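You operate a simulated robot arm through the tools that you are given. There is no shell and no other tool.

Carry out the task below with a simulated robot arm. There is one attempt and no reset: what you move stays moved.

Task
Spray helium at the window cap's clamp; press OK if the leak rate stays under 1.0E-9, else FAIL.
Fine: press ZERO once first; probe back in its holder and the knob on the can shut before you press. Set down upright: helium probe. Where these are worked on the way, their far stop is far enough and under half their travel is too little: knob on the helium can.

It is judged by the outcome, as a careful person would: the job done as asked, and still so three seconds after it is handed in. It fails if anything else is knocked over, pushed out of place, dropped, spilled or broken. Lids that push on must go on centred and level and be pressed home; caps that screw on are set level and turned clockwise until they are tight.

Robot
A 7-joint arm with a three-finger gripper, fixed in place. Base frame: the origin is on the floor under the middle of its stand, x ahead of it, y to its left, z up; the work surface is at about z = 0.9. Lengths are in m, angles in rad, forces in N, time in s.
It reaches about 1.342 m from its shoulder. Its first joint turns from -2.897 to 2.897 rad. Payload 2.69 kg.
Tool frame: the origin (TCP) lies between the finger pads and is the grasp point; the fingertips stand 0.03 m ahead of it; z points along the fingers, y is the line along which they close. The gripper opens to 0.128 m; its body begins 0.117 m behind the TCP.
Orientation is that of the tool frame in the base frame, as a unit quaternion [x, y, z, w]. With the fingers straight down and closing along the base's y, the tool's x points along the base's -x, its y along +y and its z along -z.

Tools
- The arm moves only by the tool apply_moves. Its argument "moves" is a list of rows, each a list of 6 numbers: the shift along the tool's x, y, z in m, then the turn, a rotation vector about the tool's x, y, z in rad. In form: [[tx, ty, tz, rx, ry, rz], ...]. A call has 1 to 20 rows; each row is the pose to reach, as a shift and turn from the pose commanded when the call began, along the tool's axes at that moment. "jaw" is the gripper command, from -1 (fully open) to 1 (shut), values between in proportion, set as the call begins (left out, the last holds). A row lasts 0.2 s, in which the tool goes at most 0.05 m and 0.15 rad; a call with a longer step from one row to the next is refused whole, and so is a gripper value outside its range. A pose out of reach is approached as far as the arm can. The call stops where the force on the tool passes 50 N (or 10 N more than at its start, if that is more) or the arm is blocked; 0.2 s more then pass. Each finger travels about 0.127 m/s and halts on what it meets, pressing with about 24 N; the grip force reading is that of the motor and also rises with nothing between the fingers. The clock runs only during rows and for 0.2 s after the last one: add rows that repeat a pose to give the fingers time. The reply holds the time, the measured pose of the TCP, the force on the tool along the base axes, the opening and the grip force, in the units named above and with some noise, with the torque about the TCP (base axes, N m) and any sound that the robot's microphone picked up.
- Cameras (640 x 400 px; columns grow to the right, rows downward): "scene" is fixed at [0.2192, 0.6545, 1.7044]; the picture's right is [-0.76, -0.65, 0.00], its down [-0.38, 0.44, -0.82] and it looks along [0.53, -0.62, -0.58] (base axes); focal length 318 px, centre (320, 200). "wrist" rides on the gripper at [0.058, 0.054, -0.131] in the tool frame; the picture's right is [-0.68, 0.74, 0.00], its down [-0.62, -0.57, -0.55] and it looks along [-0.40, -0.37, 0.84] (tool axes); focal length 234 px, centre (320, 200). There is no depth. A picture from a camera that has moved, and an enlarged one, comes with that camera's place and axes in the base frame and with its lens. The place of the scene camera against the robot may be out by one fixed shift of up to 0.012 m in any direction.
- snapshot(camera): a new picture of that camera. No time passes.
- slide_trunk(by): moves the trunk up (or, below 0, down) by that many m; the arm rides with it, the base frame stays. It gives what a move gives, with no picture.
- zoom(camera, box): a new picture of the part [left, top, right, bottom] of that camera's present view, enlarged. No time passes.
- close_job(): hands the job in; it is judged then, once.

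Places have to be worked out from the pictures, the camera data and where the tool is seen. Open the gripper and draw the arm clear of the work before you hand the job in, unless the task says otherwise.

The tools are called as name(argument=value, ...) on one line, values as JSON. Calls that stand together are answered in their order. apply_moves: Moves the arm, as the interface text tells. Its arguments: {"type":"object","properties":{"moves":{"type":"array","items":{"type":"array","items":{"type":"number"}}},"jaw":{"type":"number"}},"required":["moves"]} The other tools are called the same way: slide_trunk (by) moves the trunk up or down; snapshot (camera) takes a picture; zoom (camera, box) takes an enlarged picture of a part of a camera's view; close_job () hands the job in.

At the start:

```text
time: 0.0
ee_pos: [0.6928, -0.0843, 1.3992]
orientation: [0.0, 1.0, -0.001, 0.0]
force: [-0.2, -0.9, -0.6]
wrist_torque: [-0.03, 0.01, 0.0]
width: 0.128
finger_force: 0.0
trunk travel left (down, up): [-0.15, 0.2]
```

scene: 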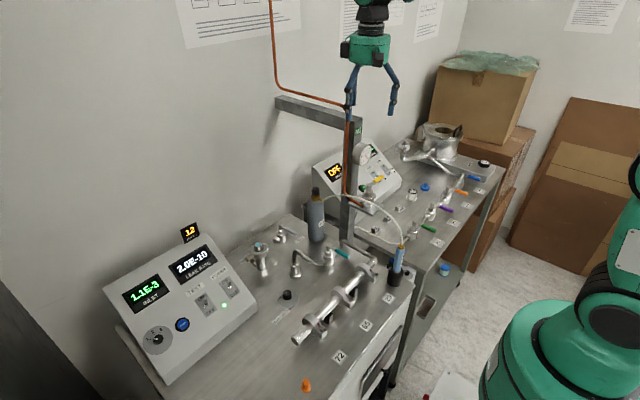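
wrist: 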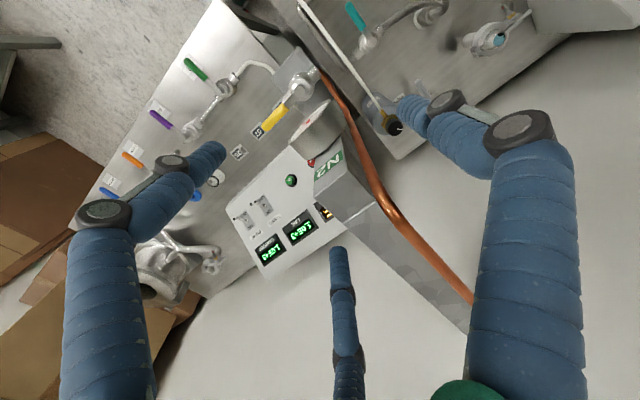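

I start by studying the scene closely with enlarged views before moving anything.

zoom(camera="scene", box=[100, 210, 270, 390])

zoom(camera="scene", box=[240, 170, 440, 300])

zoom(camera="scene", box=[240, 270, 440, 400])

zoom(camera="scene", box=[310, 100, 510, 230])

```text
2.22 times, centred on (185, 300) of scene
camera zoom: at [0.2192, 0.6545, 1.7044], right [-0.76, -0.65, 0.0], down [-0.38, 0.44, -0.82], along [0.53, -0.62, -0.58], focal length 706 px, centre (620, -22)
```

zoom: 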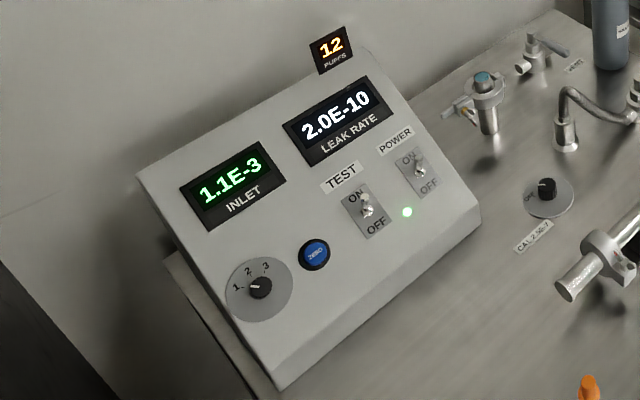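

```text
3.08 times, centred on (340, 235) of scene
camera zoom: at [0.2192, 0.6545, 1.7044], right [-0.76, -0.65, 0.0], down [-0.38, 0.44, -0.82], along [0.53, -0.62, -0.58], focal length 978 px, centre (258, 92)
```

zoom: 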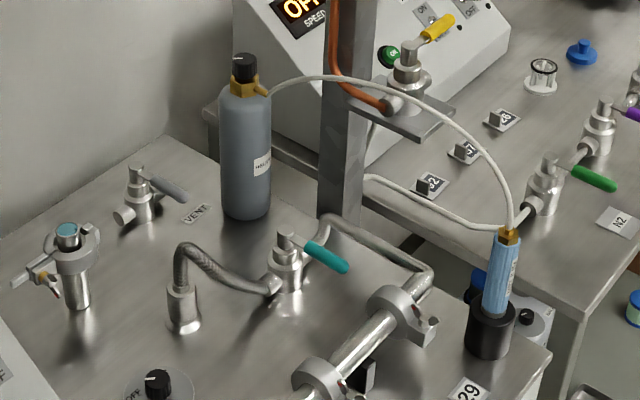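

```text
3.08 times, centred on (340, 335) of scene
camera zoom: at [0.2192, 0.6545, 1.7044], right [-0.76, -0.65, 0.0], down [-0.38, 0.44, -0.82], along [0.53, -0.62, -0.58], focal length 978 px, centre (258, -215)
```

zoom: 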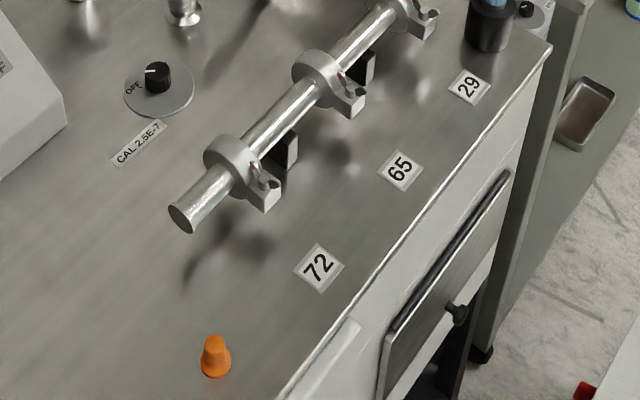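

```text
3.08 times, centred on (410, 165) of scene
camera zoom: at [0.2192, 0.6545, 1.7044], right [-0.76, -0.65, 0.0], down [-0.38, 0.44, -0.82], along [0.53, -0.62, -0.58], focal length 978 px, centre (43, 308)
```

zoom: 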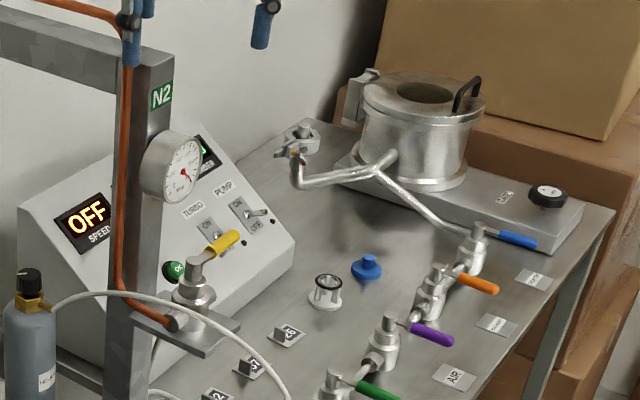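

Next I look at the wall posters and the other details (label key, boxes, the yellowish clamp parts) to find which clamp is the window cap's.

zoom(camera="scene", box=[160, 0, 320, 60])

zoom(camera="scene", box=[330, 0, 460, 60])

zoom(camera="scene", box=[280, 250, 400, 360])

zoom(camera="scene", box=[550, 0, 640, 60])

zoom(camera="wrist", box=[60, 0, 380, 300])

zoom(camera="wrist", box=[280, 0, 600, 160])

```text
4.00 times, centred on (240, 30) of scene
camera zoom: at [0.2192, 0.6545, 1.7044], right [-0.76, -0.65, 0.0], down [-0.38, 0.44, -0.82], along [0.53, -0.62, -0.58], focal length 1271 px, centre (640, 880)
```

zoom: 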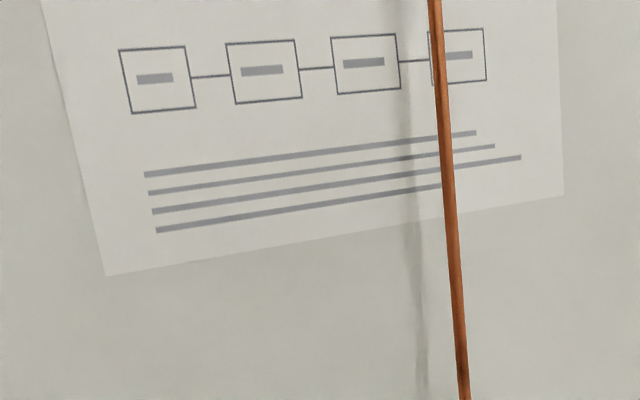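

```text
4.92 times, centred on (395, 30) of scene
camera zoom: at [0.2192, 0.6545, 1.7044], right [-0.76, -0.65, 0.0], down [-0.38, 0.44, -0.82], along [0.53, -0.62, -0.58], focal length 1565 px, centre (-49, 1037)
```

zoom: 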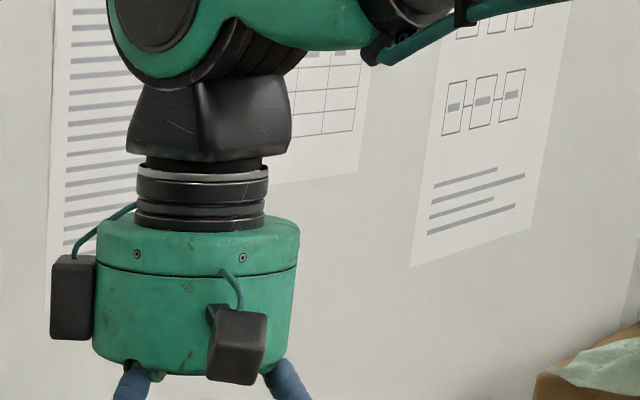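

```text
3.64 times, centred on (340, 305) of scene
camera zoom: at [0.2192, 0.6545, 1.7044], right [-0.76, -0.65, 0.0], down [-0.38, 0.44, -0.82], along [0.53, -0.62, -0.58], focal length 1156 px, centre (247, -182)
```

zoom: 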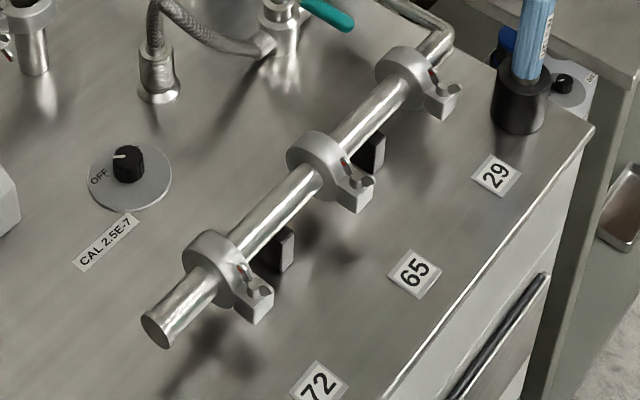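

```text
6.67 times, centred on (595, 30) of scene
camera zoom: at [0.2192, 0.6545, 1.7044], right [-0.76, -0.65, 0.0], down [-0.38, 0.44, -0.82], along [0.53, -0.62, -0.58], focal length 2119 px, centre (-1513, 1333)
```

zoom: 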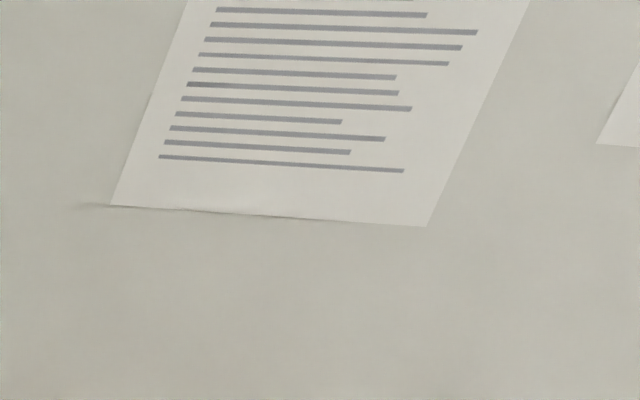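

```text
1.33 times, centred on (220, 150) of wrist
camera zoom: at [0.6341, -0.031, 1.5294], right [0.68, 0.74, 0.0], down [0.62, -0.57, 0.55], along [0.4, -0.37, -0.84], focal length 312 px, centre (453, 267)
```

zoom: 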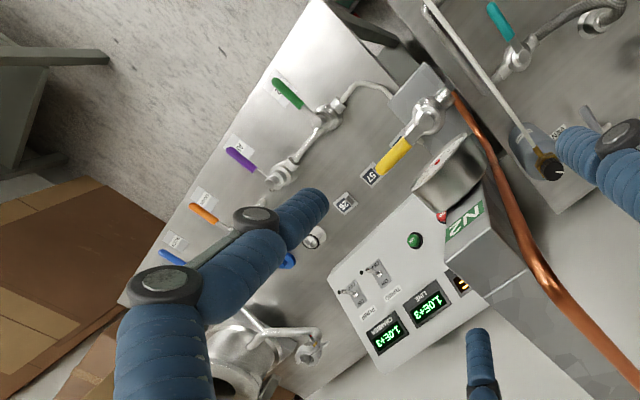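

```text
2.00 times, centred on (440, 80) of wrist
camera zoom: at [0.6341, -0.031, 1.5294], right [0.68, 0.74, 0.0], down [0.62, -0.57, 0.55], along [0.4, -0.37, -0.84], focal length 468 px, centre (80, 440)
```

zoom: 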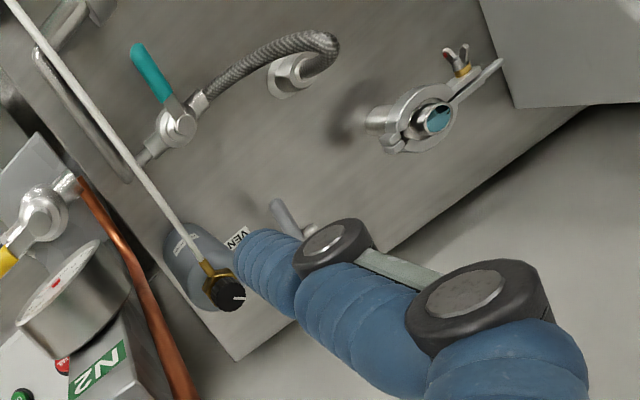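

The teal-glass cap on the vertical stub near (0.84, 0.22) looks like the window cap with its own hinged clamp. I still need the OK and FAIL buttons, so I zoom into candidate places.

zoom(camera="scene", box=[380, 220, 480, 300])

zoom(camera="scene", box=[240, 230, 310, 280])

zoom(camera="scene", box=[300, 130, 420, 220])

zoom(camera="scene", box=[320, 300, 480, 400])

zoom(camera="scene", box=[140, 215, 260, 350])

```text
5.00 times, centred on (430, 260) of scene
camera zoom: at [0.2192, 0.6545, 1.7044], right [-0.76, -0.65, 0.0], down [-0.38, 0.44, -0.82], along [0.53, -0.62, -0.58], focal length 1589 px, centre (-230, -100)
```

zoom: 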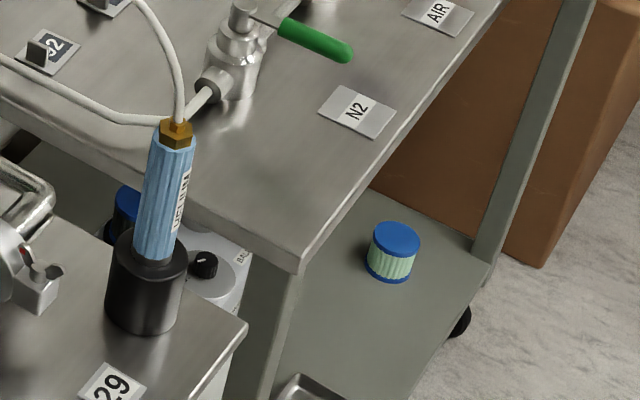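

```text
8.00 times, centred on (275, 255) of scene
camera zoom: at [0.2192, 0.6545, 1.7044], right [-0.76, -0.65, 0.0], down [-0.38, 0.44, -0.82], along [0.53, -0.62, -0.58], focal length 2543 px, centre (680, -240)
```

zoom: 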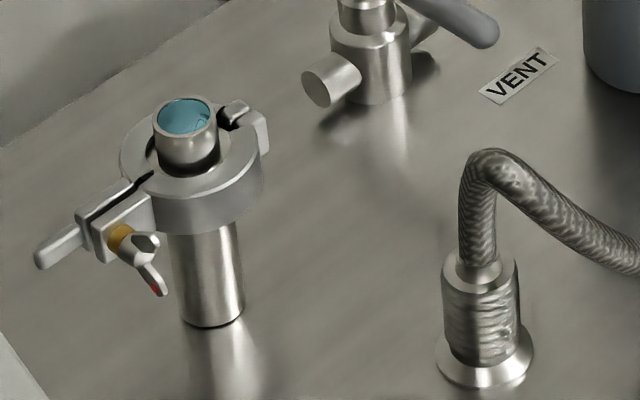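

```text
4.44 times, centred on (360, 175) of scene
camera zoom: at [0.2192, 0.6545, 1.7044], right [-0.76, -0.65, 0.0], down [-0.38, 0.44, -0.82], along [0.53, -0.62, -0.58], focal length 1413 px, centre (142, 311)
```

zoom: 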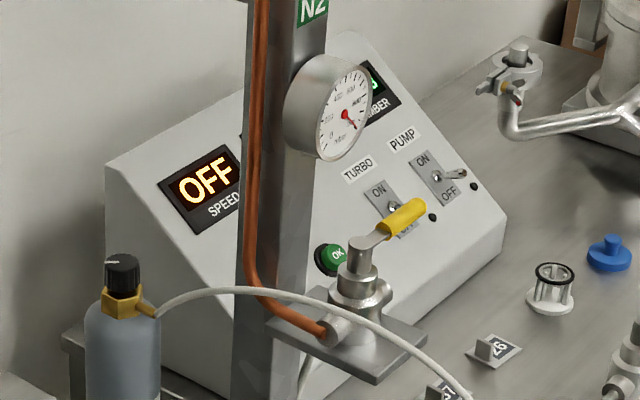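

```text
4.00 times, centred on (400, 350) of scene
camera zoom: at [0.2192, 0.6545, 1.7044], right [-0.76, -0.65, 0.0], down [-0.38, 0.44, -0.82], along [0.53, -0.62, -0.58], focal length 1271 px, centre (0, -400)
```

zoom: 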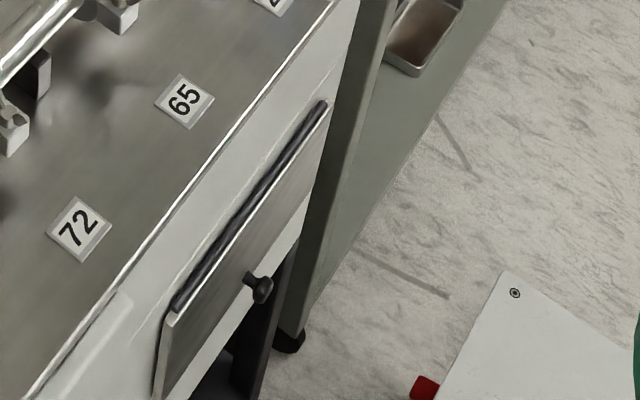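

```text
2.96 times, centred on (200, 282) of scene
camera zoom: at [0.2192, 0.6545, 1.7044], right [-0.76, -0.65, 0.0], down [-0.38, 0.44, -0.82], along [0.53, -0.62, -0.58], focal length 942 px, centre (676, -44)
```

zoom: 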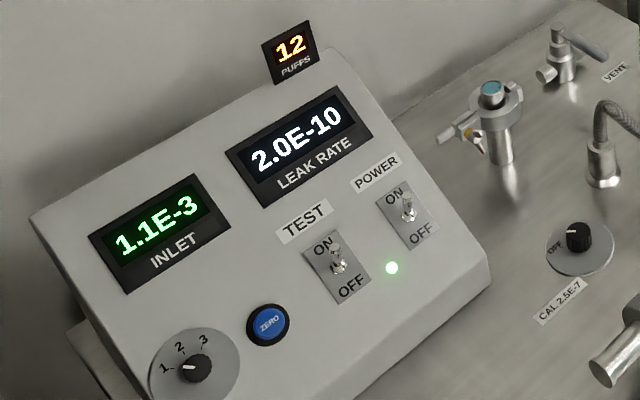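

OK (green) sits on the turbo controller on the right bench, behind the N2 post; FAIL (red) should be beside it. I check the gripper geometry, and the buttons through the wrist camera.

zoom(camera="scene", box=[310, 30, 430, 130])

zoom(camera="wrist", box=[220, 100, 360, 280])

apply_moves(moves=[[0, 0, 0, 0, 0, 0], [0, 0, 0, 0, 0, 0], [0, 0, 0, 0, 0, 0], [0, 0, 0, 0, 0, 0]], jaw=1)

```text
4.00 times, centred on (370, 80) of scene
camera zoom: at [0.2192, 0.6545, 1.7044], right [-0.76, -0.65, 0.0], down [-0.38, 0.44, -0.82], along [0.53, -0.62, -0.58], focal length 1271 px, centre (120, 680)
```

zoom: 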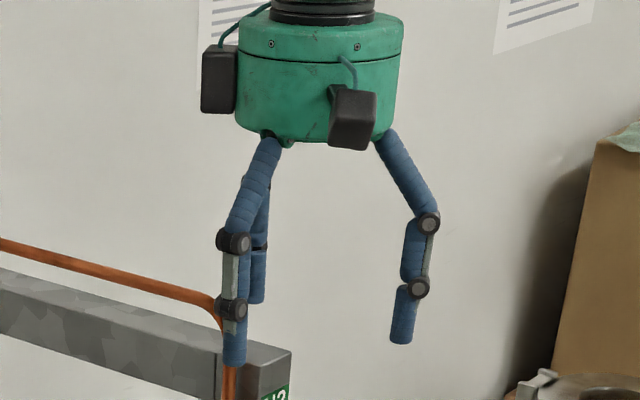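

```text
2.22 times, centred on (290, 190) of wrist
camera zoom: at [0.6341, -0.031, 1.5294], right [0.68, 0.74, 0.0], down [0.62, -0.57, 0.55], along [0.4, -0.37, -0.84], focal length 520 px, centre (387, 222)
```

zoom: 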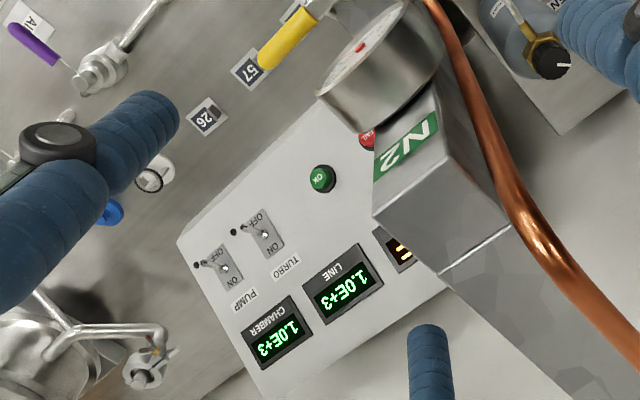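

```text
time: 1.0
ee_pos: [0.6926, -0.0854, 1.3982]
orientation: [0.0, 1.0, 0.0, 0.0]
force: [0.4, 0.6, -0.4]
wrist_torque: [0.02, -0.01, -0.01]
width: 0.0024
finger_force: 23.8
trunk travel left (down, up): [-0.15, 0.2]
```

snapshot(camera="wrist")

zoom(camera="scene", box=[310, 30, 430, 130])

```text
taken
camera wrist: at [0.6341, -0.031, 1.5294], right [0.68, 0.74, 0.0], down [0.62, -0.57, 0.55], along [0.4, -0.37, -0.84], focal length 234 px, centre (320, 200)
```

wrist: 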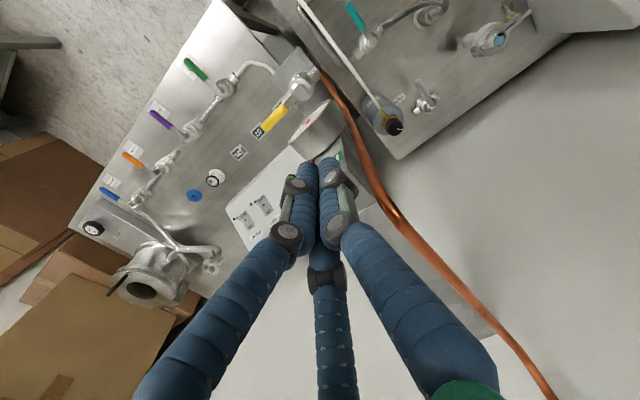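

```text
4.00 times, centred on (370, 80) of scene
camera zoom: at [0.2192, 0.6545, 1.7044], right [-0.76, -0.65, 0.0], down [-0.38, 0.44, -0.82], along [0.53, -0.62, -0.58], focal length 1271 px, centre (120, 680)
```

zoom: 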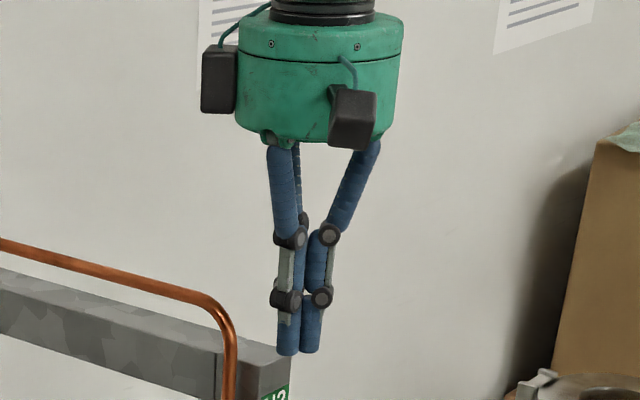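

The three fingers converge on the tool axis, so a closed gripper is a good pusher. I raise a little (the N2 beam is just below the fingers) and move over to the leak detector to view the ZERO button with the wrist camera.

apply_moves(moves=[[0, 0, -0.03, 0, 0, 0], [0.005, 0.045, -0.03, 0, 0, 0], [0.01, 0.09, -0.03, 0, 0, 0], [0.015, 0.135, -0.03, 0, 0, 0], [0.02, 0.18, -0.03, 0, 0, 0], [0.025, 0.225, -0.03, 0, 0, 0], [0.03, 0.27, -0.03, 0, 0, 0], [0.035, 0.315, -0.03, 0, 0, 0], [0.04, 0.36, -0.03, 0, 0, 0], [0.045, 0.405, -0.03, 0, 0, 0], [0.05, 0.45, -0.03, 0, 0, 0], [0.055, 0.495, -0.03, 0, 0, 0], [0.06, 0.54, -0.03, 0, 0, 0], [0.065, 0.585, -0.03, 0, 0, 0], [0.07, 0.62, 0.0, 0, 0, 0]], jaw=1)

snapshot(camera="wrist")

snapshot(camera="scene")

```text
time: 4.2
ee_pos: [0.6233, 0.5376, 1.3994]
orientation: [-0.002, 1.0, 0.0, 0.0]
force: [-0.4, 0.5, -0.3]
wrist_torque: [-0.05, -0.01, 0.01]
width: 0.0023
finger_force: 24.0
trunk travel left (down, up): [-0.15, 0.2]
```

```text
taken
camera wrist: at [0.5639, 0.591, 1.5298], right [0.68, 0.74, 0.0], down [0.62, -0.56, 0.55], along [0.4, -0.37, -0.84], focal length 234 px, centre (320, 200)
```

wrist: 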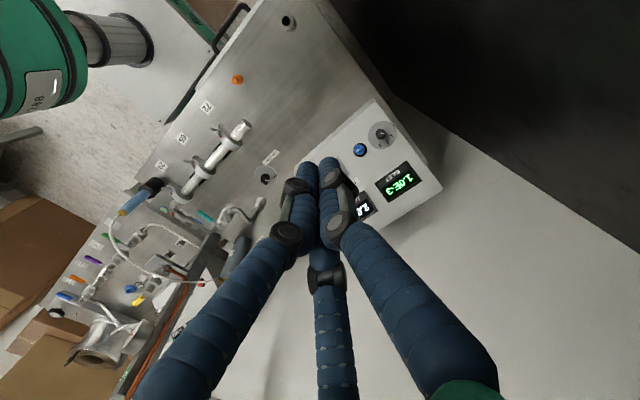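

```text
taken
```

scene: 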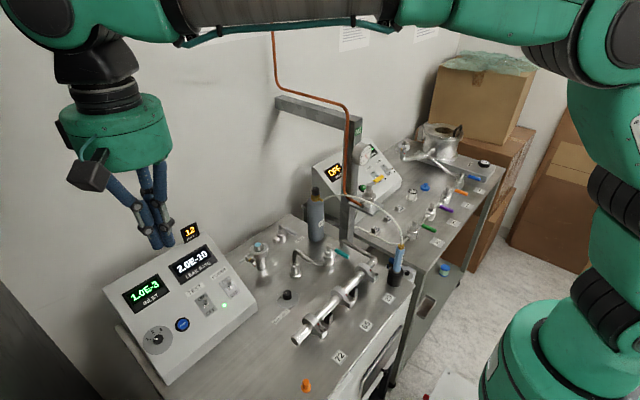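

The ZERO button is visible in both cameras. I enlarge both views for triangulation.

zoom(camera="wrist", box=[300, 80, 460, 220])

zoom(camera="scene", box=[110, 290, 270, 390])

zoom(camera="wrist", box=[20, 140, 240, 280])

```text
2.86 times, centred on (380, 150) of wrist
camera zoom: at [0.5639, 0.591, 1.5298], right [0.68, 0.74, 0.0], down [0.62, -0.56, 0.55], along [0.4, -0.37, -0.84], focal length 669 px, centre (149, 343)
```

zoom: 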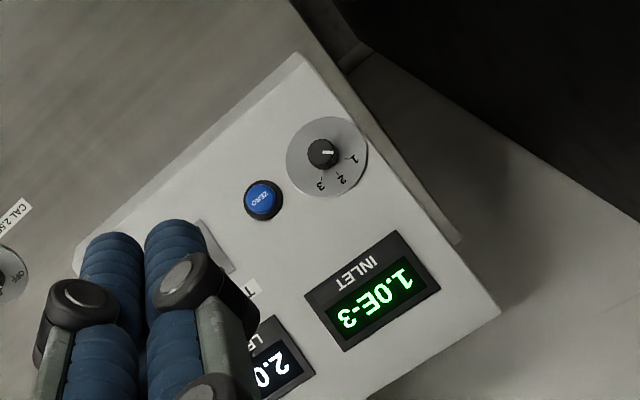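

```text
4.00 times, centred on (190, 340) of scene
camera zoom: at [0.2192, 0.6545, 1.7044], right [-0.76, -0.65, 0.0], down [-0.38, 0.44, -0.82], along [0.53, -0.62, -0.58], focal length 1271 px, centre (840, -360)
```

zoom: 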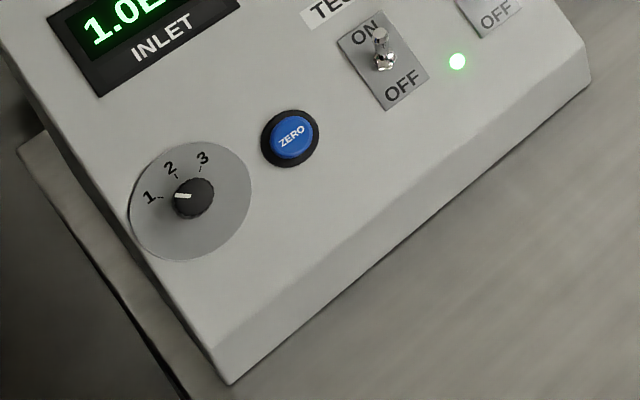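

```text
2.86 times, centred on (130, 210) of wrist
camera zoom: at [0.5639, 0.591, 1.5298], right [0.68, 0.74, 0.0], down [0.62, -0.56, 0.55], along [0.4, -0.37, -0.84], focal length 669 px, centre (863, 171)
```

zoom: 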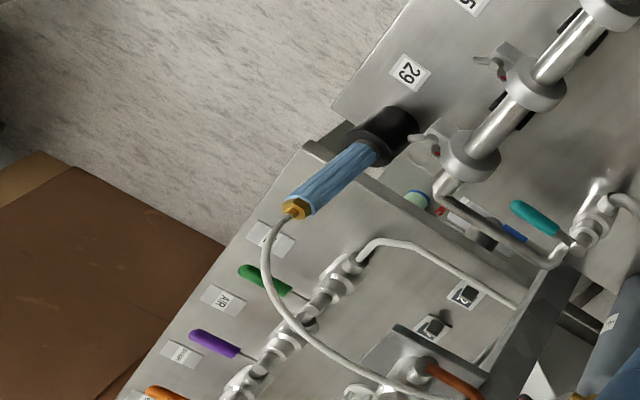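

Triangulating both views gives the ZERO button top near (0.774, 0.523, 1.000) on a panel sloping about 38°. I tilt the tool along the panel normal and move to a hover about 5 cm off the button.

apply_moves(moves=[[-0.0127, -0.0017, 0.042, 0, -0.084, 0], [-0.0254, -0.0034, 0.084, 0, -0.168, 0], [-0.0381, -0.005, 0.126, 0, -0.252, 0], [-0.0508, -0.0067, 0.168, 0, -0.336, 0], [-0.0635, -0.0084, 0.21, 0, -0.42, 0], [-0.0762, -0.01, 0.252, 0, -0.504, 0], [-0.0889, -0.0118, 0.294, 0, -0.588, 0], [-0.1016, -0.0135, 0.337, 0, -0.67, 0], [-0.1016, -0.0135, 0.337, 0, -0.67, 0]], jaw=1)

snapshot(camera="wrist")

zoom(camera="scene", box=[60, 200, 300, 390])

```text
time: 6.2
ee_pos: [0.722, 0.523, 1.0586]
orientation: [-0.001, 0.945, 0.001, 0.328]
force: [0.2, 0.9, 0.0]
wrist_torque: [-0.03, -0.01, 0.02]
width: 0.0022
finger_force: 24.5
trunk travel left (down, up): [-0.15, 0.2]
```

```text
taken
camera wrist: at [0.5954, 0.5765, 1.1254], right [0.53, 0.74, 0.42], down [0.14, -0.57, 0.81], along [0.84, -0.37, -0.4], focal length 234 px, centre (320, 200)
```

wrist: 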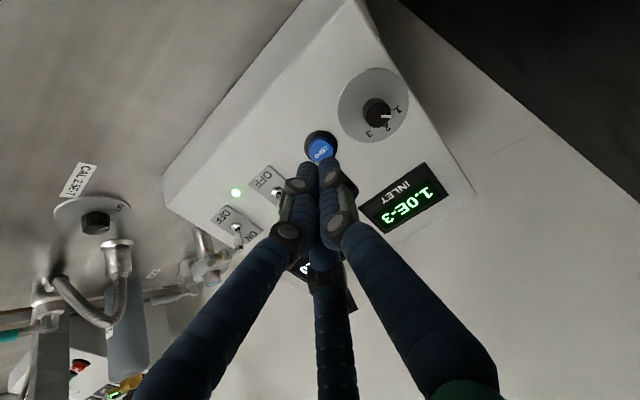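

```text
2.11 times, centred on (180, 295) of scene
camera zoom: at [0.2192, 0.6545, 1.7044], right [-0.76, -0.65, 0.0], down [-0.38, 0.44, -0.82], along [0.53, -0.62, -0.58], focal length 669 px, centre (615, 0)
```

zoom: 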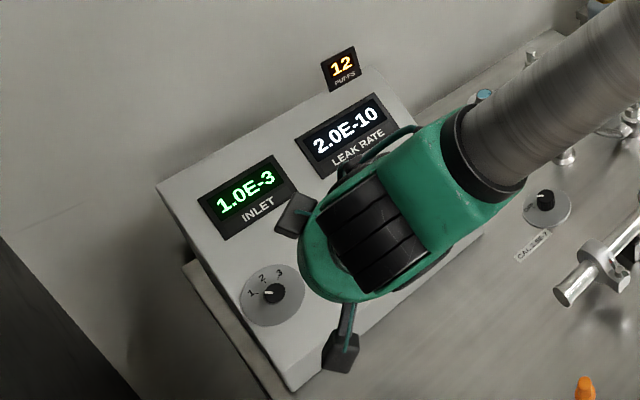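

The tool axis points right at the button (about 5 cm gap to the fingertips). I advance to just short of contact first.

apply_moves(moves=[[0, 0, 0.015, 0, 0, 0], [0, 0, 0.03, 0, 0, 0], [0, 0, 0.037, 0, 0, 0], [0, 0, 0.041, 0, 0, 0]], jaw=1)

zoom(camera="wrist", box=[240, 80, 420, 200])

zoom(camera="scene", box=[100, 200, 280, 390])

```text
time: 7.2
ee_pos: [0.7493, 0.5223, 1.0285]
orientation: [-0.001, 0.945, 0.001, 0.328]
force: [0.1, 0.2, 0.4]
wrist_torque: [0.02, -0.03, 0.0]
width: 0.0022
finger_force: 24.4
trunk travel left (down, up): [-0.15, 0.2]
```

```text
3.33 times, centred on (330, 140) of wrist
camera zoom: at [0.6223, 0.5754, 1.0944], right [0.53, 0.74, 0.42], down [0.14, -0.57, 0.81], along [0.84, -0.37, -0.4], focal length 781 px, centre (287, 400)
```

zoom: 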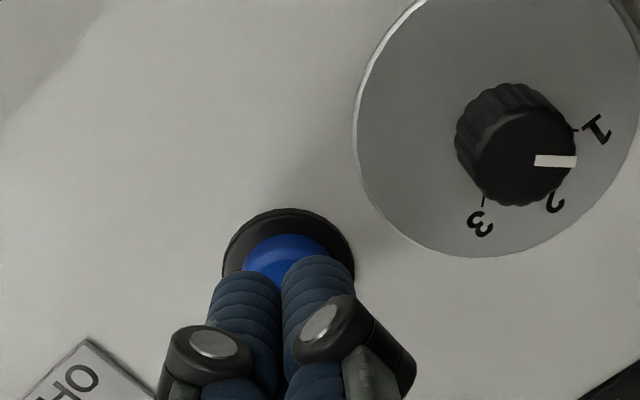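

```text
2.11 times, centred on (190, 295) of scene
camera zoom: at [0.2192, 0.6545, 1.7044], right [-0.76, -0.65, 0.0], down [-0.38, 0.44, -0.82], along [0.53, -0.62, -0.58], focal length 669 px, centre (594, 0)
```

zoom: 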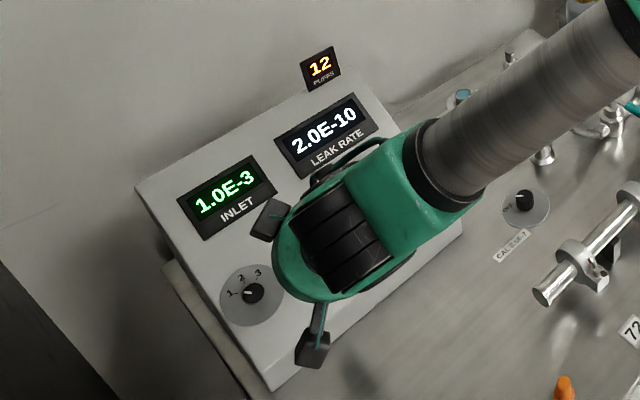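

Tips are just shy of the blue cap. I now press in small steps, watching force and sound.

apply_moves(moves=[[0, 0, 0.003, 0, 0, 0], [0, 0, 0.006, 0, 0, 0], [0, 0, 0.008, 0, 0, 0]], jaw=1)

zoom(camera="wrist", box=[240, 80, 420, 200])

```text
time: 8.0
ee_pos: [0.7559, 0.5226, 1.0234]
orientation: [0.0, 0.944, 0.001, 0.329]
force: [0.0, -0.2, -0.9]
wrist_torque: [0.02, 0.02, 0.0]
width: 0.0022
finger_force: 23.8
trunk travel left (down, up): [-0.15, 0.2]
```

```text
3.33 times, centred on (330, 140) of wrist
camera zoom: at [0.6277, 0.5757, 1.0888], right [0.53, 0.74, 0.42], down [0.14, -0.57, 0.81], along [0.84, -0.37, -0.4], focal length 781 px, centre (287, 400)
```

zoom: 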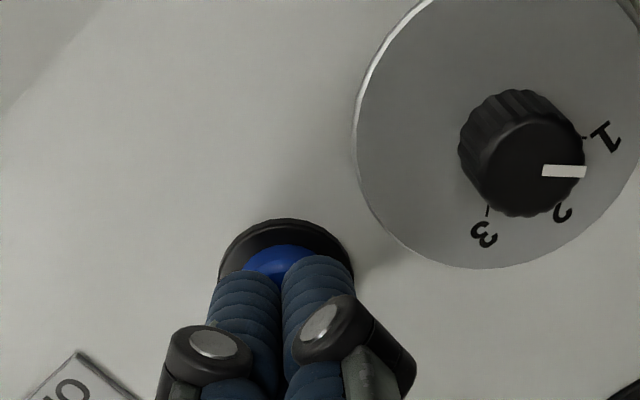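

No contact yet; I keep going in small steps.

apply_moves(moves=[[0, 0, 0.002, 0, 0, 0], [0, 0, 0.004, 0, 0, 0], [0, 0, 0.006, 0, 0, 0]], jaw=1)

zoom(camera="wrist", box=[240, 80, 420, 200])

```text
time: 8.8
ee_pos: [0.7588, 0.5226, 1.0189]
orientation: [0.0, 0.944, 0.0, 0.329]
force: [0.3, 0.0, -0.3]
wrist_torque: [0.0, 0.0, 0.03]
width: 0.0022
finger_force: 23.8
trunk travel left (down, up): [-0.15, 0.2]
```

```text
3.33 times, centred on (330, 140) of wrist
camera zoom: at [0.6308, 0.5754, 1.0845], right [0.53, 0.74, 0.42], down [0.14, -0.57, 0.81], along [0.84, -0.37, -0.4], focal length 781 px, centre (287, 400)
```

zoom: 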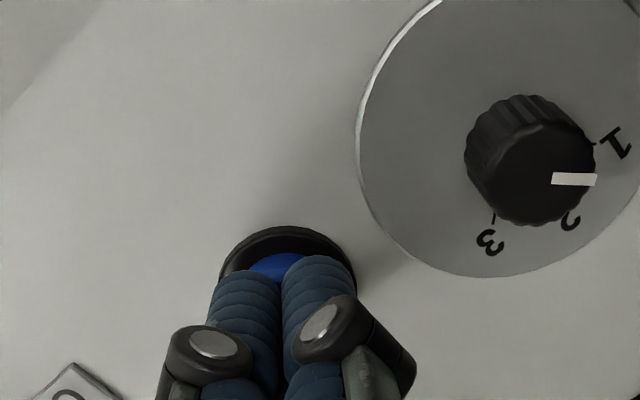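

apply_moves(moves=[[0, 0, 0.002, 0, 0, 0], [0, 0, 0.004, 0, 0, 0], [0, 0, 0.006, 0, 0, 0]], jaw=1)

zoom(camera="wrist", box=[240, 80, 420, 200])

zoom(camera="scene", box=[100, 200, 280, 390])

```text
time: 9.6
ee_pos: [0.7612, 0.5222, 1.0144]
orientation: [-0.001, 0.944, 0.001, 0.329]
force: [-0.3, -0.5, 0.9]
wrist_torque: [-0.02, -0.01, 0.01]
width: 0.0026
finger_force: 31.7
trunk travel left (down, up): [-0.15, 0.2]
heard: click
```

```text
3.33 times, centred on (330, 140) of wrist
camera zoom: at [0.6338, 0.5752, 1.0802], right [0.53, 0.74, 0.42], down [0.14, -0.57, 0.81], along [0.84, -0.37, -0.4], focal length 781 px, centre (287, 400)
```

zoom: 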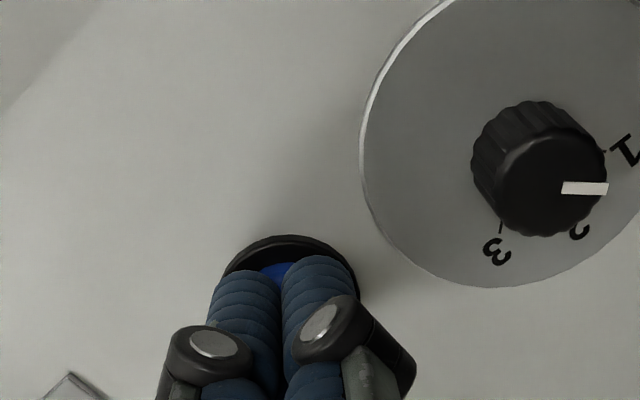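

```text
2.11 times, centred on (190, 295) of scene
camera zoom: at [0.2192, 0.6545, 1.7044], right [-0.76, -0.65, 0.0], down [-0.38, 0.44, -0.82], along [0.53, -0.62, -0.58], focal length 669 px, centre (594, 0)
```

zoom: 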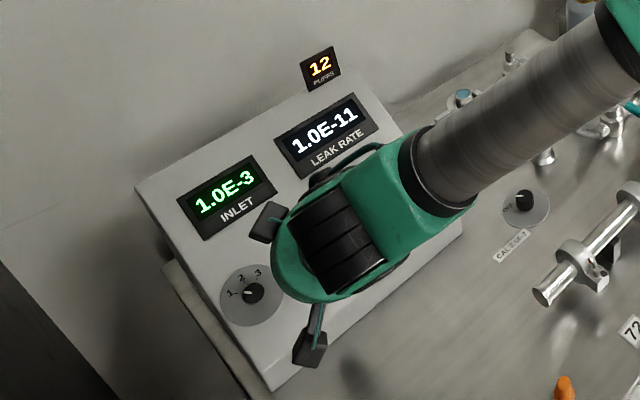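

ZERO registered (click; leak rate now reads 1.0E-11). I retreat along the tool axis and bring the tool back to vertical.

apply_moves(moves=[[0, 0, -0.03, 0, 0, 0], [0, 0, -0.07, 0, 0, 0], [0, 0, -0.11, 0, 0, 0], [0, 0, -0.14, 0, 0.134, 0], [-0.0, 0, -0.16, 0, 0.268, 0], [0, 0, -0.18, 0, 0.402, 0], [0, 0, -0.2, 0, 0.536, 0], [0, 0, -0.22, 0, 0.67, 0]], jaw=1)

zoom(camera="scene", box=[100, 200, 280, 390])

```text
time: 11.4
ee_pos: [0.6268, 0.5214, 1.1871]
orientation: [-0.001, 1.0, -0.001, -0.002]
force: [-0.4, 0.2, 0.6]
wrist_torque: [0.02, -0.01, 0.01]
width: 0.002
finger_force: 31.5
trunk travel left (down, up): [-0.15, 0.2]
```

```text
2.11 times, centred on (190, 295) of scene
camera zoom: at [0.2192, 0.6545, 1.7044], right [-0.76, -0.65, 0.0], down [-0.38, 0.44, -0.82], along [0.53, -0.62, -0.58], focal length 669 px, centre (594, 0)
```

zoom: 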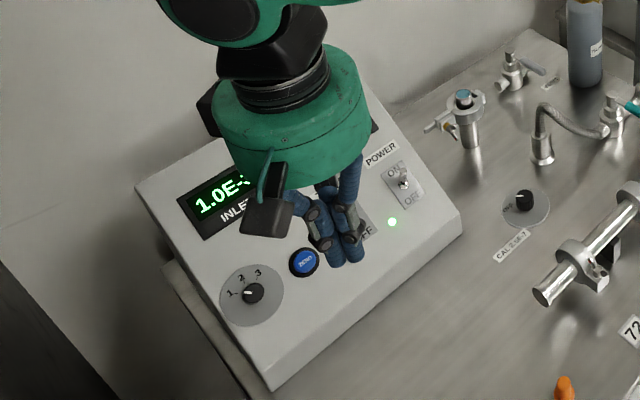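

Now I move to a viewpoint where the wrist camera looks at the helium can, its knob and the N2 post.

apply_moves(moves=[[0, 0, -0.05, 0, 0, 0], [0, -0.01, -0.095, 0, 0, 0], [-0.004, -0.04, -0.13, 0, 0, 0], [-0.008, -0.08, -0.15, 0, 0, 0], [-0.012, -0.125, -0.15, 0, 0, 0], [-0.016, -0.17, -0.15, 0, 0, 0], [-0.02, -0.215, -0.15, 0, 0, 0], [-0.025, -0.26, -0.15, 0, 0, 0], [-0.03, -0.305, -0.15, 0, 0, 0], [-0.035, -0.34, -0.15, 0, 0, 0]], jaw=1)

snapshot(camera="wrist")

snapshot(camera="scene")

```text
time: 13.6
ee_pos: [0.6598, 0.1817, 1.3365]
orientation: [0.0, 1.0, 0.0, -0.001]
force: [-0.4, 0.6, -0.1]
wrist_torque: [0.02, 0.01, 0.0]
width: 0.0022
finger_force: 31.6
trunk travel left (down, up): [-0.15, 0.2]
```

```text
taken
camera wrist: at [0.6017, 0.2349, 1.4678], right [0.68, 0.74, 0.0], down [0.62, -0.57, 0.55], along [0.4, -0.37, -0.84], focal length 234 px, centre (320, 200)
```

wrist: 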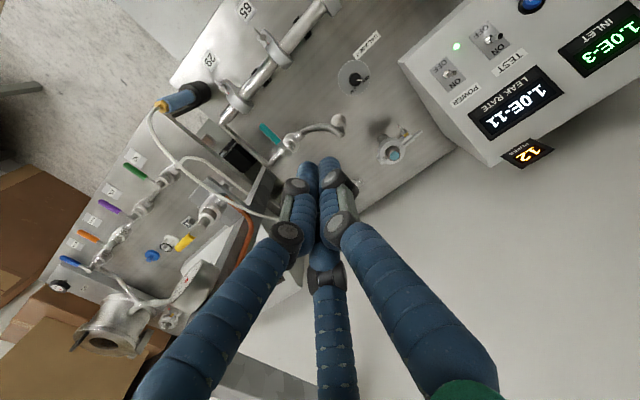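

```text
taken
```

scene: 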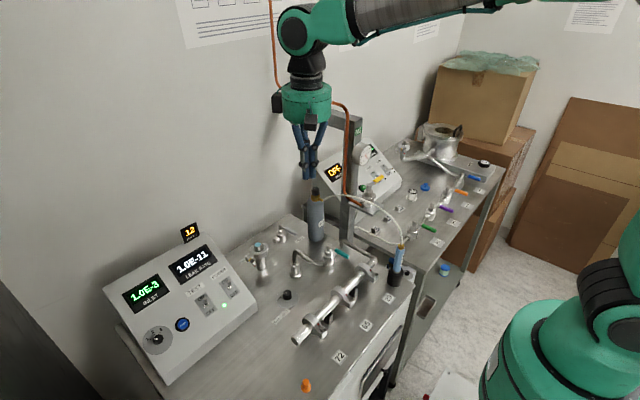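

The leak rate display and puff counter are visible here. The can is hidden behind the closed fingers, so I open the gripper and look again.

apply_moves(moves=[[0, 0, 0, 0, 0, 0], [0, 0, 0, 0, 0, 0], [0, 0, 0, 0, 0, 0]], jaw=-1)

snapshot(camera="wrist")

zoom(camera="wrist", box=[200, 140, 400, 320])

zoom(camera="scene", box=[270, 80, 390, 260])

```text
time: 14.4
ee_pos: [0.6611, 0.1822, 1.3364]
orientation: [0.0, 1.0, 0.0, 0.0]
force: [0.0, 0.7, -0.6]
wrist_torque: [0.02, 0.0, 0.01]
width: 0.128
finger_force: 0.1
trunk travel left (down, up): [-0.15, 0.2]
```

```text
taken
camera wrist: at [0.6017, 0.2355, 1.4676], right [0.68, 0.74, 0.0], down [0.62, -0.57, 0.55], along [0.4, -0.37, -0.84], focal length 234 px, centre (320, 200)
```

wrist: 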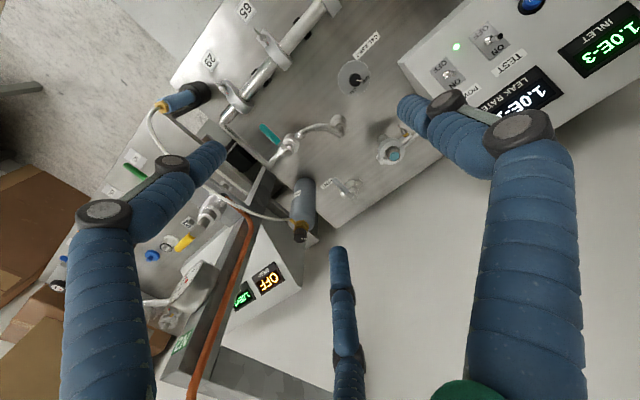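

```text
2.22 times, centred on (300, 230) of wrist
camera zoom: at [0.6017, 0.2355, 1.4676], right [0.68, 0.74, 0.0], down [0.62, -0.57, 0.55], along [0.4, -0.37, -0.84], focal length 520 px, centre (364, 133)
```

zoom: 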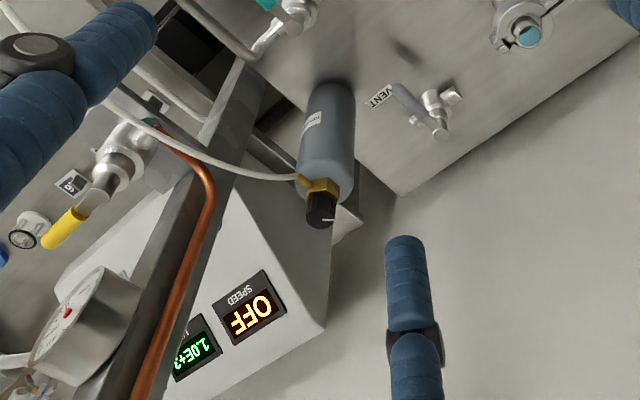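

```text
2.22 times, centred on (330, 170) of scene
camera zoom: at [0.2192, 0.6545, 1.7044], right [-0.76, -0.65, 0.0], down [-0.38, 0.44, -0.82], along [0.53, -0.62, -0.58], focal length 706 px, centre (298, 267)
```

zoom: 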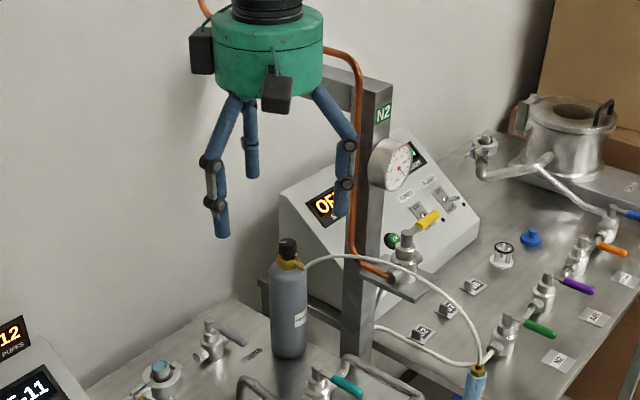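

Triangulation puts the can's knob top at about (0.804, −0.004, 1.12), with the beam at y≈−0.095 and the hose leaving the neck toward (−x,−y). I move closer with the tool yawed 45° so the fingers straddle the hose, then take a close look.

apply_moves(moves=[[-0.022, -0.02, 0.01, 0, 0, 0.13], [-0.044, -0.04, 0.02, 0, 0, 0.26], [-0.066, -0.06, 0.03, 0, 0, 0.39], [-0.088, -0.08, 0.04, 0, 0, 0.52], [-0.11, -0.1, 0.05, 0, 0, 0.65], [-0.13, -0.122, 0.057, 0, 0, 0.785]], jaw=0.0)

snapshot(camera="wrist")

zoom(camera="scene", box=[230, 60, 430, 260])

```text
time: 15.8
ee_pos: [0.7921, 0.0625, 1.2778]
orientation: [0.383, 0.924, 0.001, 0.0]
force: [0.1, -0.3, -0.5]
wrist_torque: [0.02, 0.01, 0.04]
width: 0.0643
finger_force: 0.0
trunk travel left (down, up): [-0.15, 0.2]
```

```text
taken
camera wrist: at [0.7889, 0.1409, 1.409], right [1.0, 0.04, 0.0], down [0.04, -0.84, 0.55], along [0.02, -0.55, -0.84], focal length 234 px, centre (320, 200)
```

wrist: 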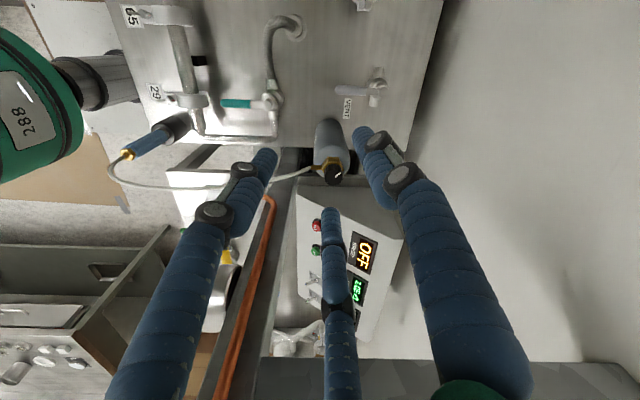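

```text
2.00 times, centred on (330, 160) of scene
camera zoom: at [0.2192, 0.6545, 1.7044], right [-0.76, -0.65, 0.0], down [-0.38, 0.44, -0.82], along [0.53, -0.62, -0.58], focal length 636 px, centre (300, 280)
```

zoom: 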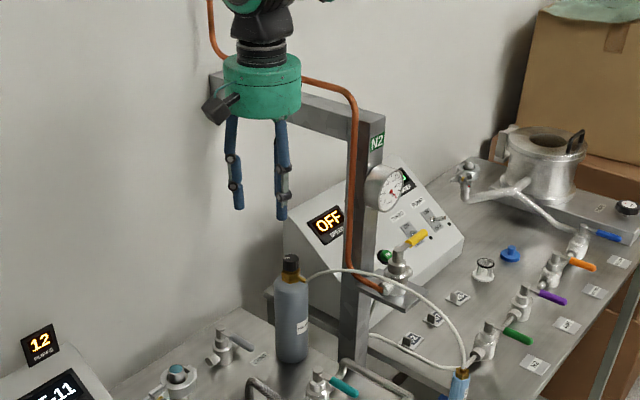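

The knob and hose are visible. Before descending I check the beam's and pipe's exact position relative to the hand with enlarged views.

zoom(camera="scene", box=[300, 80, 400, 150])

zoom(camera="wrist", box=[160, 120, 420, 400])

zoom(camera="wrist", box=[280, 110, 380, 200])

```text
5.71 times, centred on (350, 115) of scene
camera zoom: at [0.2192, 0.6545, 1.7044], right [-0.76, -0.65, 0.0], down [-0.38, 0.44, -0.82], along [0.53, -0.62, -0.58], focal length 1816 px, centre (149, 686)
```

zoom: 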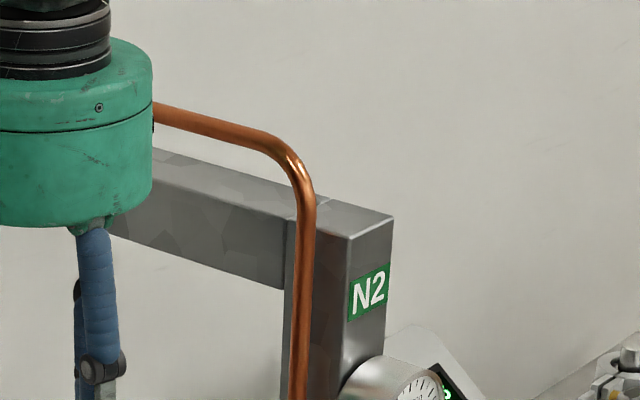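

```text
1.43 times, centred on (290, 260) of wrist
camera zoom: at [0.7889, 0.1409, 1.409], right [1.0, 0.04, 0.0], down [0.04, -0.84, 0.55], along [0.02, -0.55, -0.84], focal length 334 px, centre (363, 114)
```

zoom: 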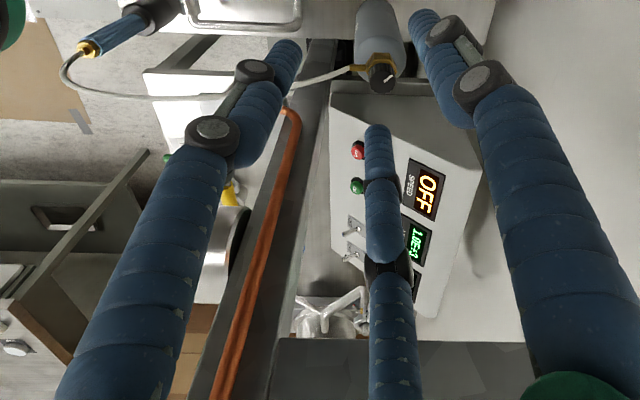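

```text
4.44 times, centred on (330, 155) of wrist
camera zoom: at [0.7889, 0.1409, 1.409], right [1.0, 0.04, 0.0], down [0.04, -0.84, 0.55], along [0.02, -0.55, -0.84], focal length 1041 px, centre (276, 400)
```

zoom: 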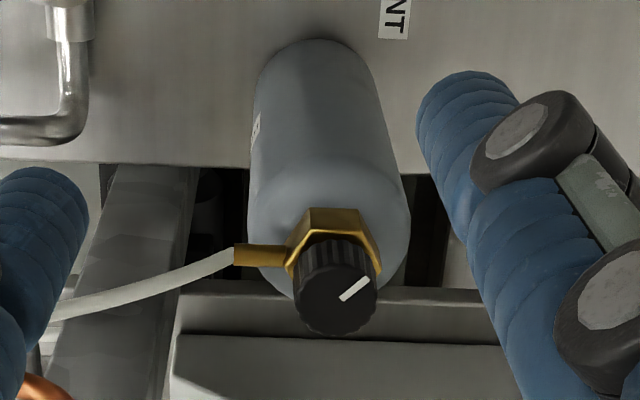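

The hose leaves the neck toward −x; the pipe runs about y≈−0.06 at z≈1.40, too near for a vertical hand over the knob. I'll lean the hand about 14° away from the beam and take a closer look.

apply_moves(moves=[[-0.007, -0.0035, 0.005, 0.0613, -0.0153, 0.1216], [-0.014, -0.007, 0.01, 0.1226, -0.0306, 0.2431], [-0.021, -0.0105, 0.015, 0.1838, -0.0459, 0.3647], [-0.0283, -0.0141, 0.02, 0.2451, -0.0612, 0.4862], [-0.0283, -0.0141, 0.02, 0.2451, -0.0612, 0.4862]], jaw=0.0)

snapshot(camera="wrist")

zoom(camera="scene", box=[230, 60, 430, 260])

```text
time: 17.0
ee_pos: [0.8005, 0.0308, 1.2583]
orientation: [0.59, 0.798, -0.124, -0.019]
force: [0.3, -0.5, -0.3]
wrist_torque: [-0.01, 0.07, -0.03]
width: 0.064
finger_force: 0.0
trunk travel left (down, up): [-0.15, 0.2]
```

```text
taken
camera wrist: at [0.8567, 0.1232, 1.3661], right [0.89, -0.44, -0.08], down [-0.25, -0.64, 0.73], along [-0.37, -0.63, -0.68], focal length 234 px, centre (320, 200)
```

wrist: 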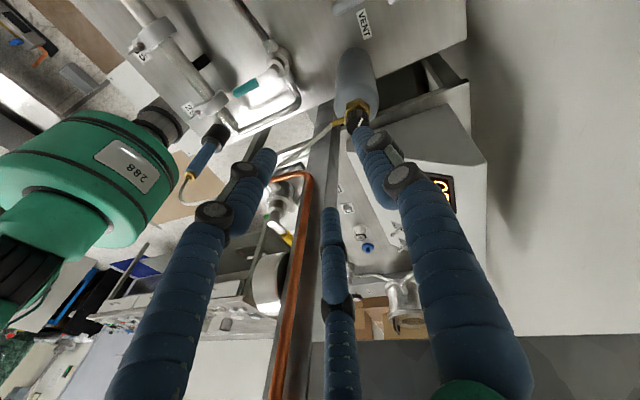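

```text
2.00 times, centred on (330, 160) of scene
camera zoom: at [0.2192, 0.6545, 1.7044], right [-0.76, -0.65, 0.0], down [-0.38, 0.44, -0.82], along [0.53, -0.62, -0.58], focal length 636 px, centre (300, 280)
```

zoom: 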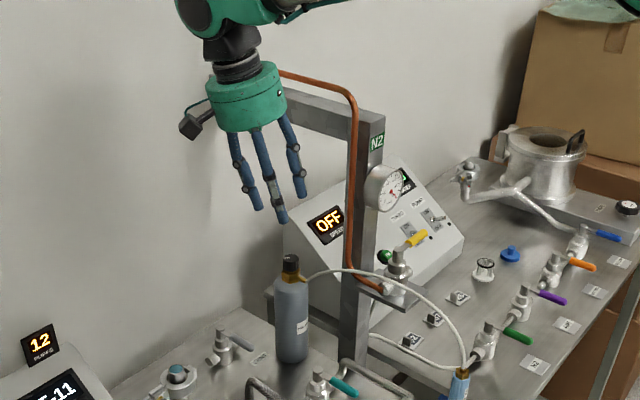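

zoom(camera="wrist", box=[310, 60, 410, 160])

zoom(camera="scene", box=[290, 130, 350, 190])

```text
4.00 times, centred on (360, 110) of wrist
camera zoom: at [0.8567, 0.1232, 1.3661], right [0.89, -0.44, -0.08], down [-0.25, -0.64, 0.73], along [-0.37, -0.63, -0.68], focal length 937 px, centre (160, 560)
```

zoom: 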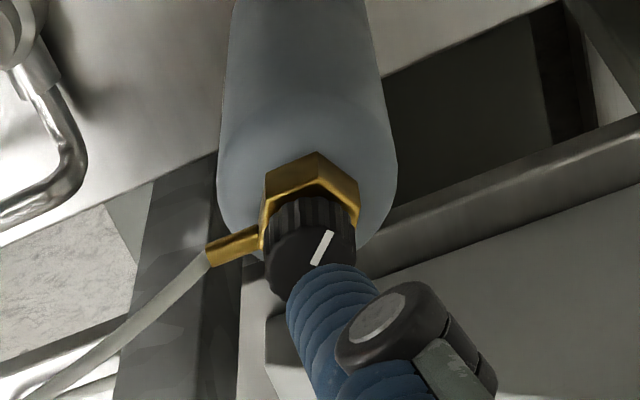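

```text
6.67 times, centred on (320, 160) of scene
camera zoom: at [0.2192, 0.6545, 1.7044], right [-0.76, -0.65, 0.0], down [-0.38, 0.44, -0.82], along [0.53, -0.62, -0.58], focal length 2119 px, centre (320, 467)
```

zoom: 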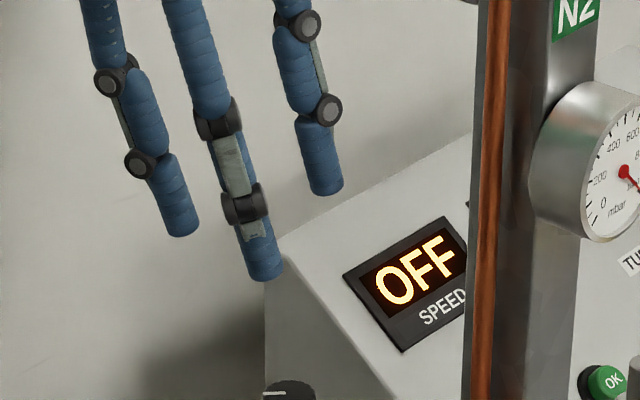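

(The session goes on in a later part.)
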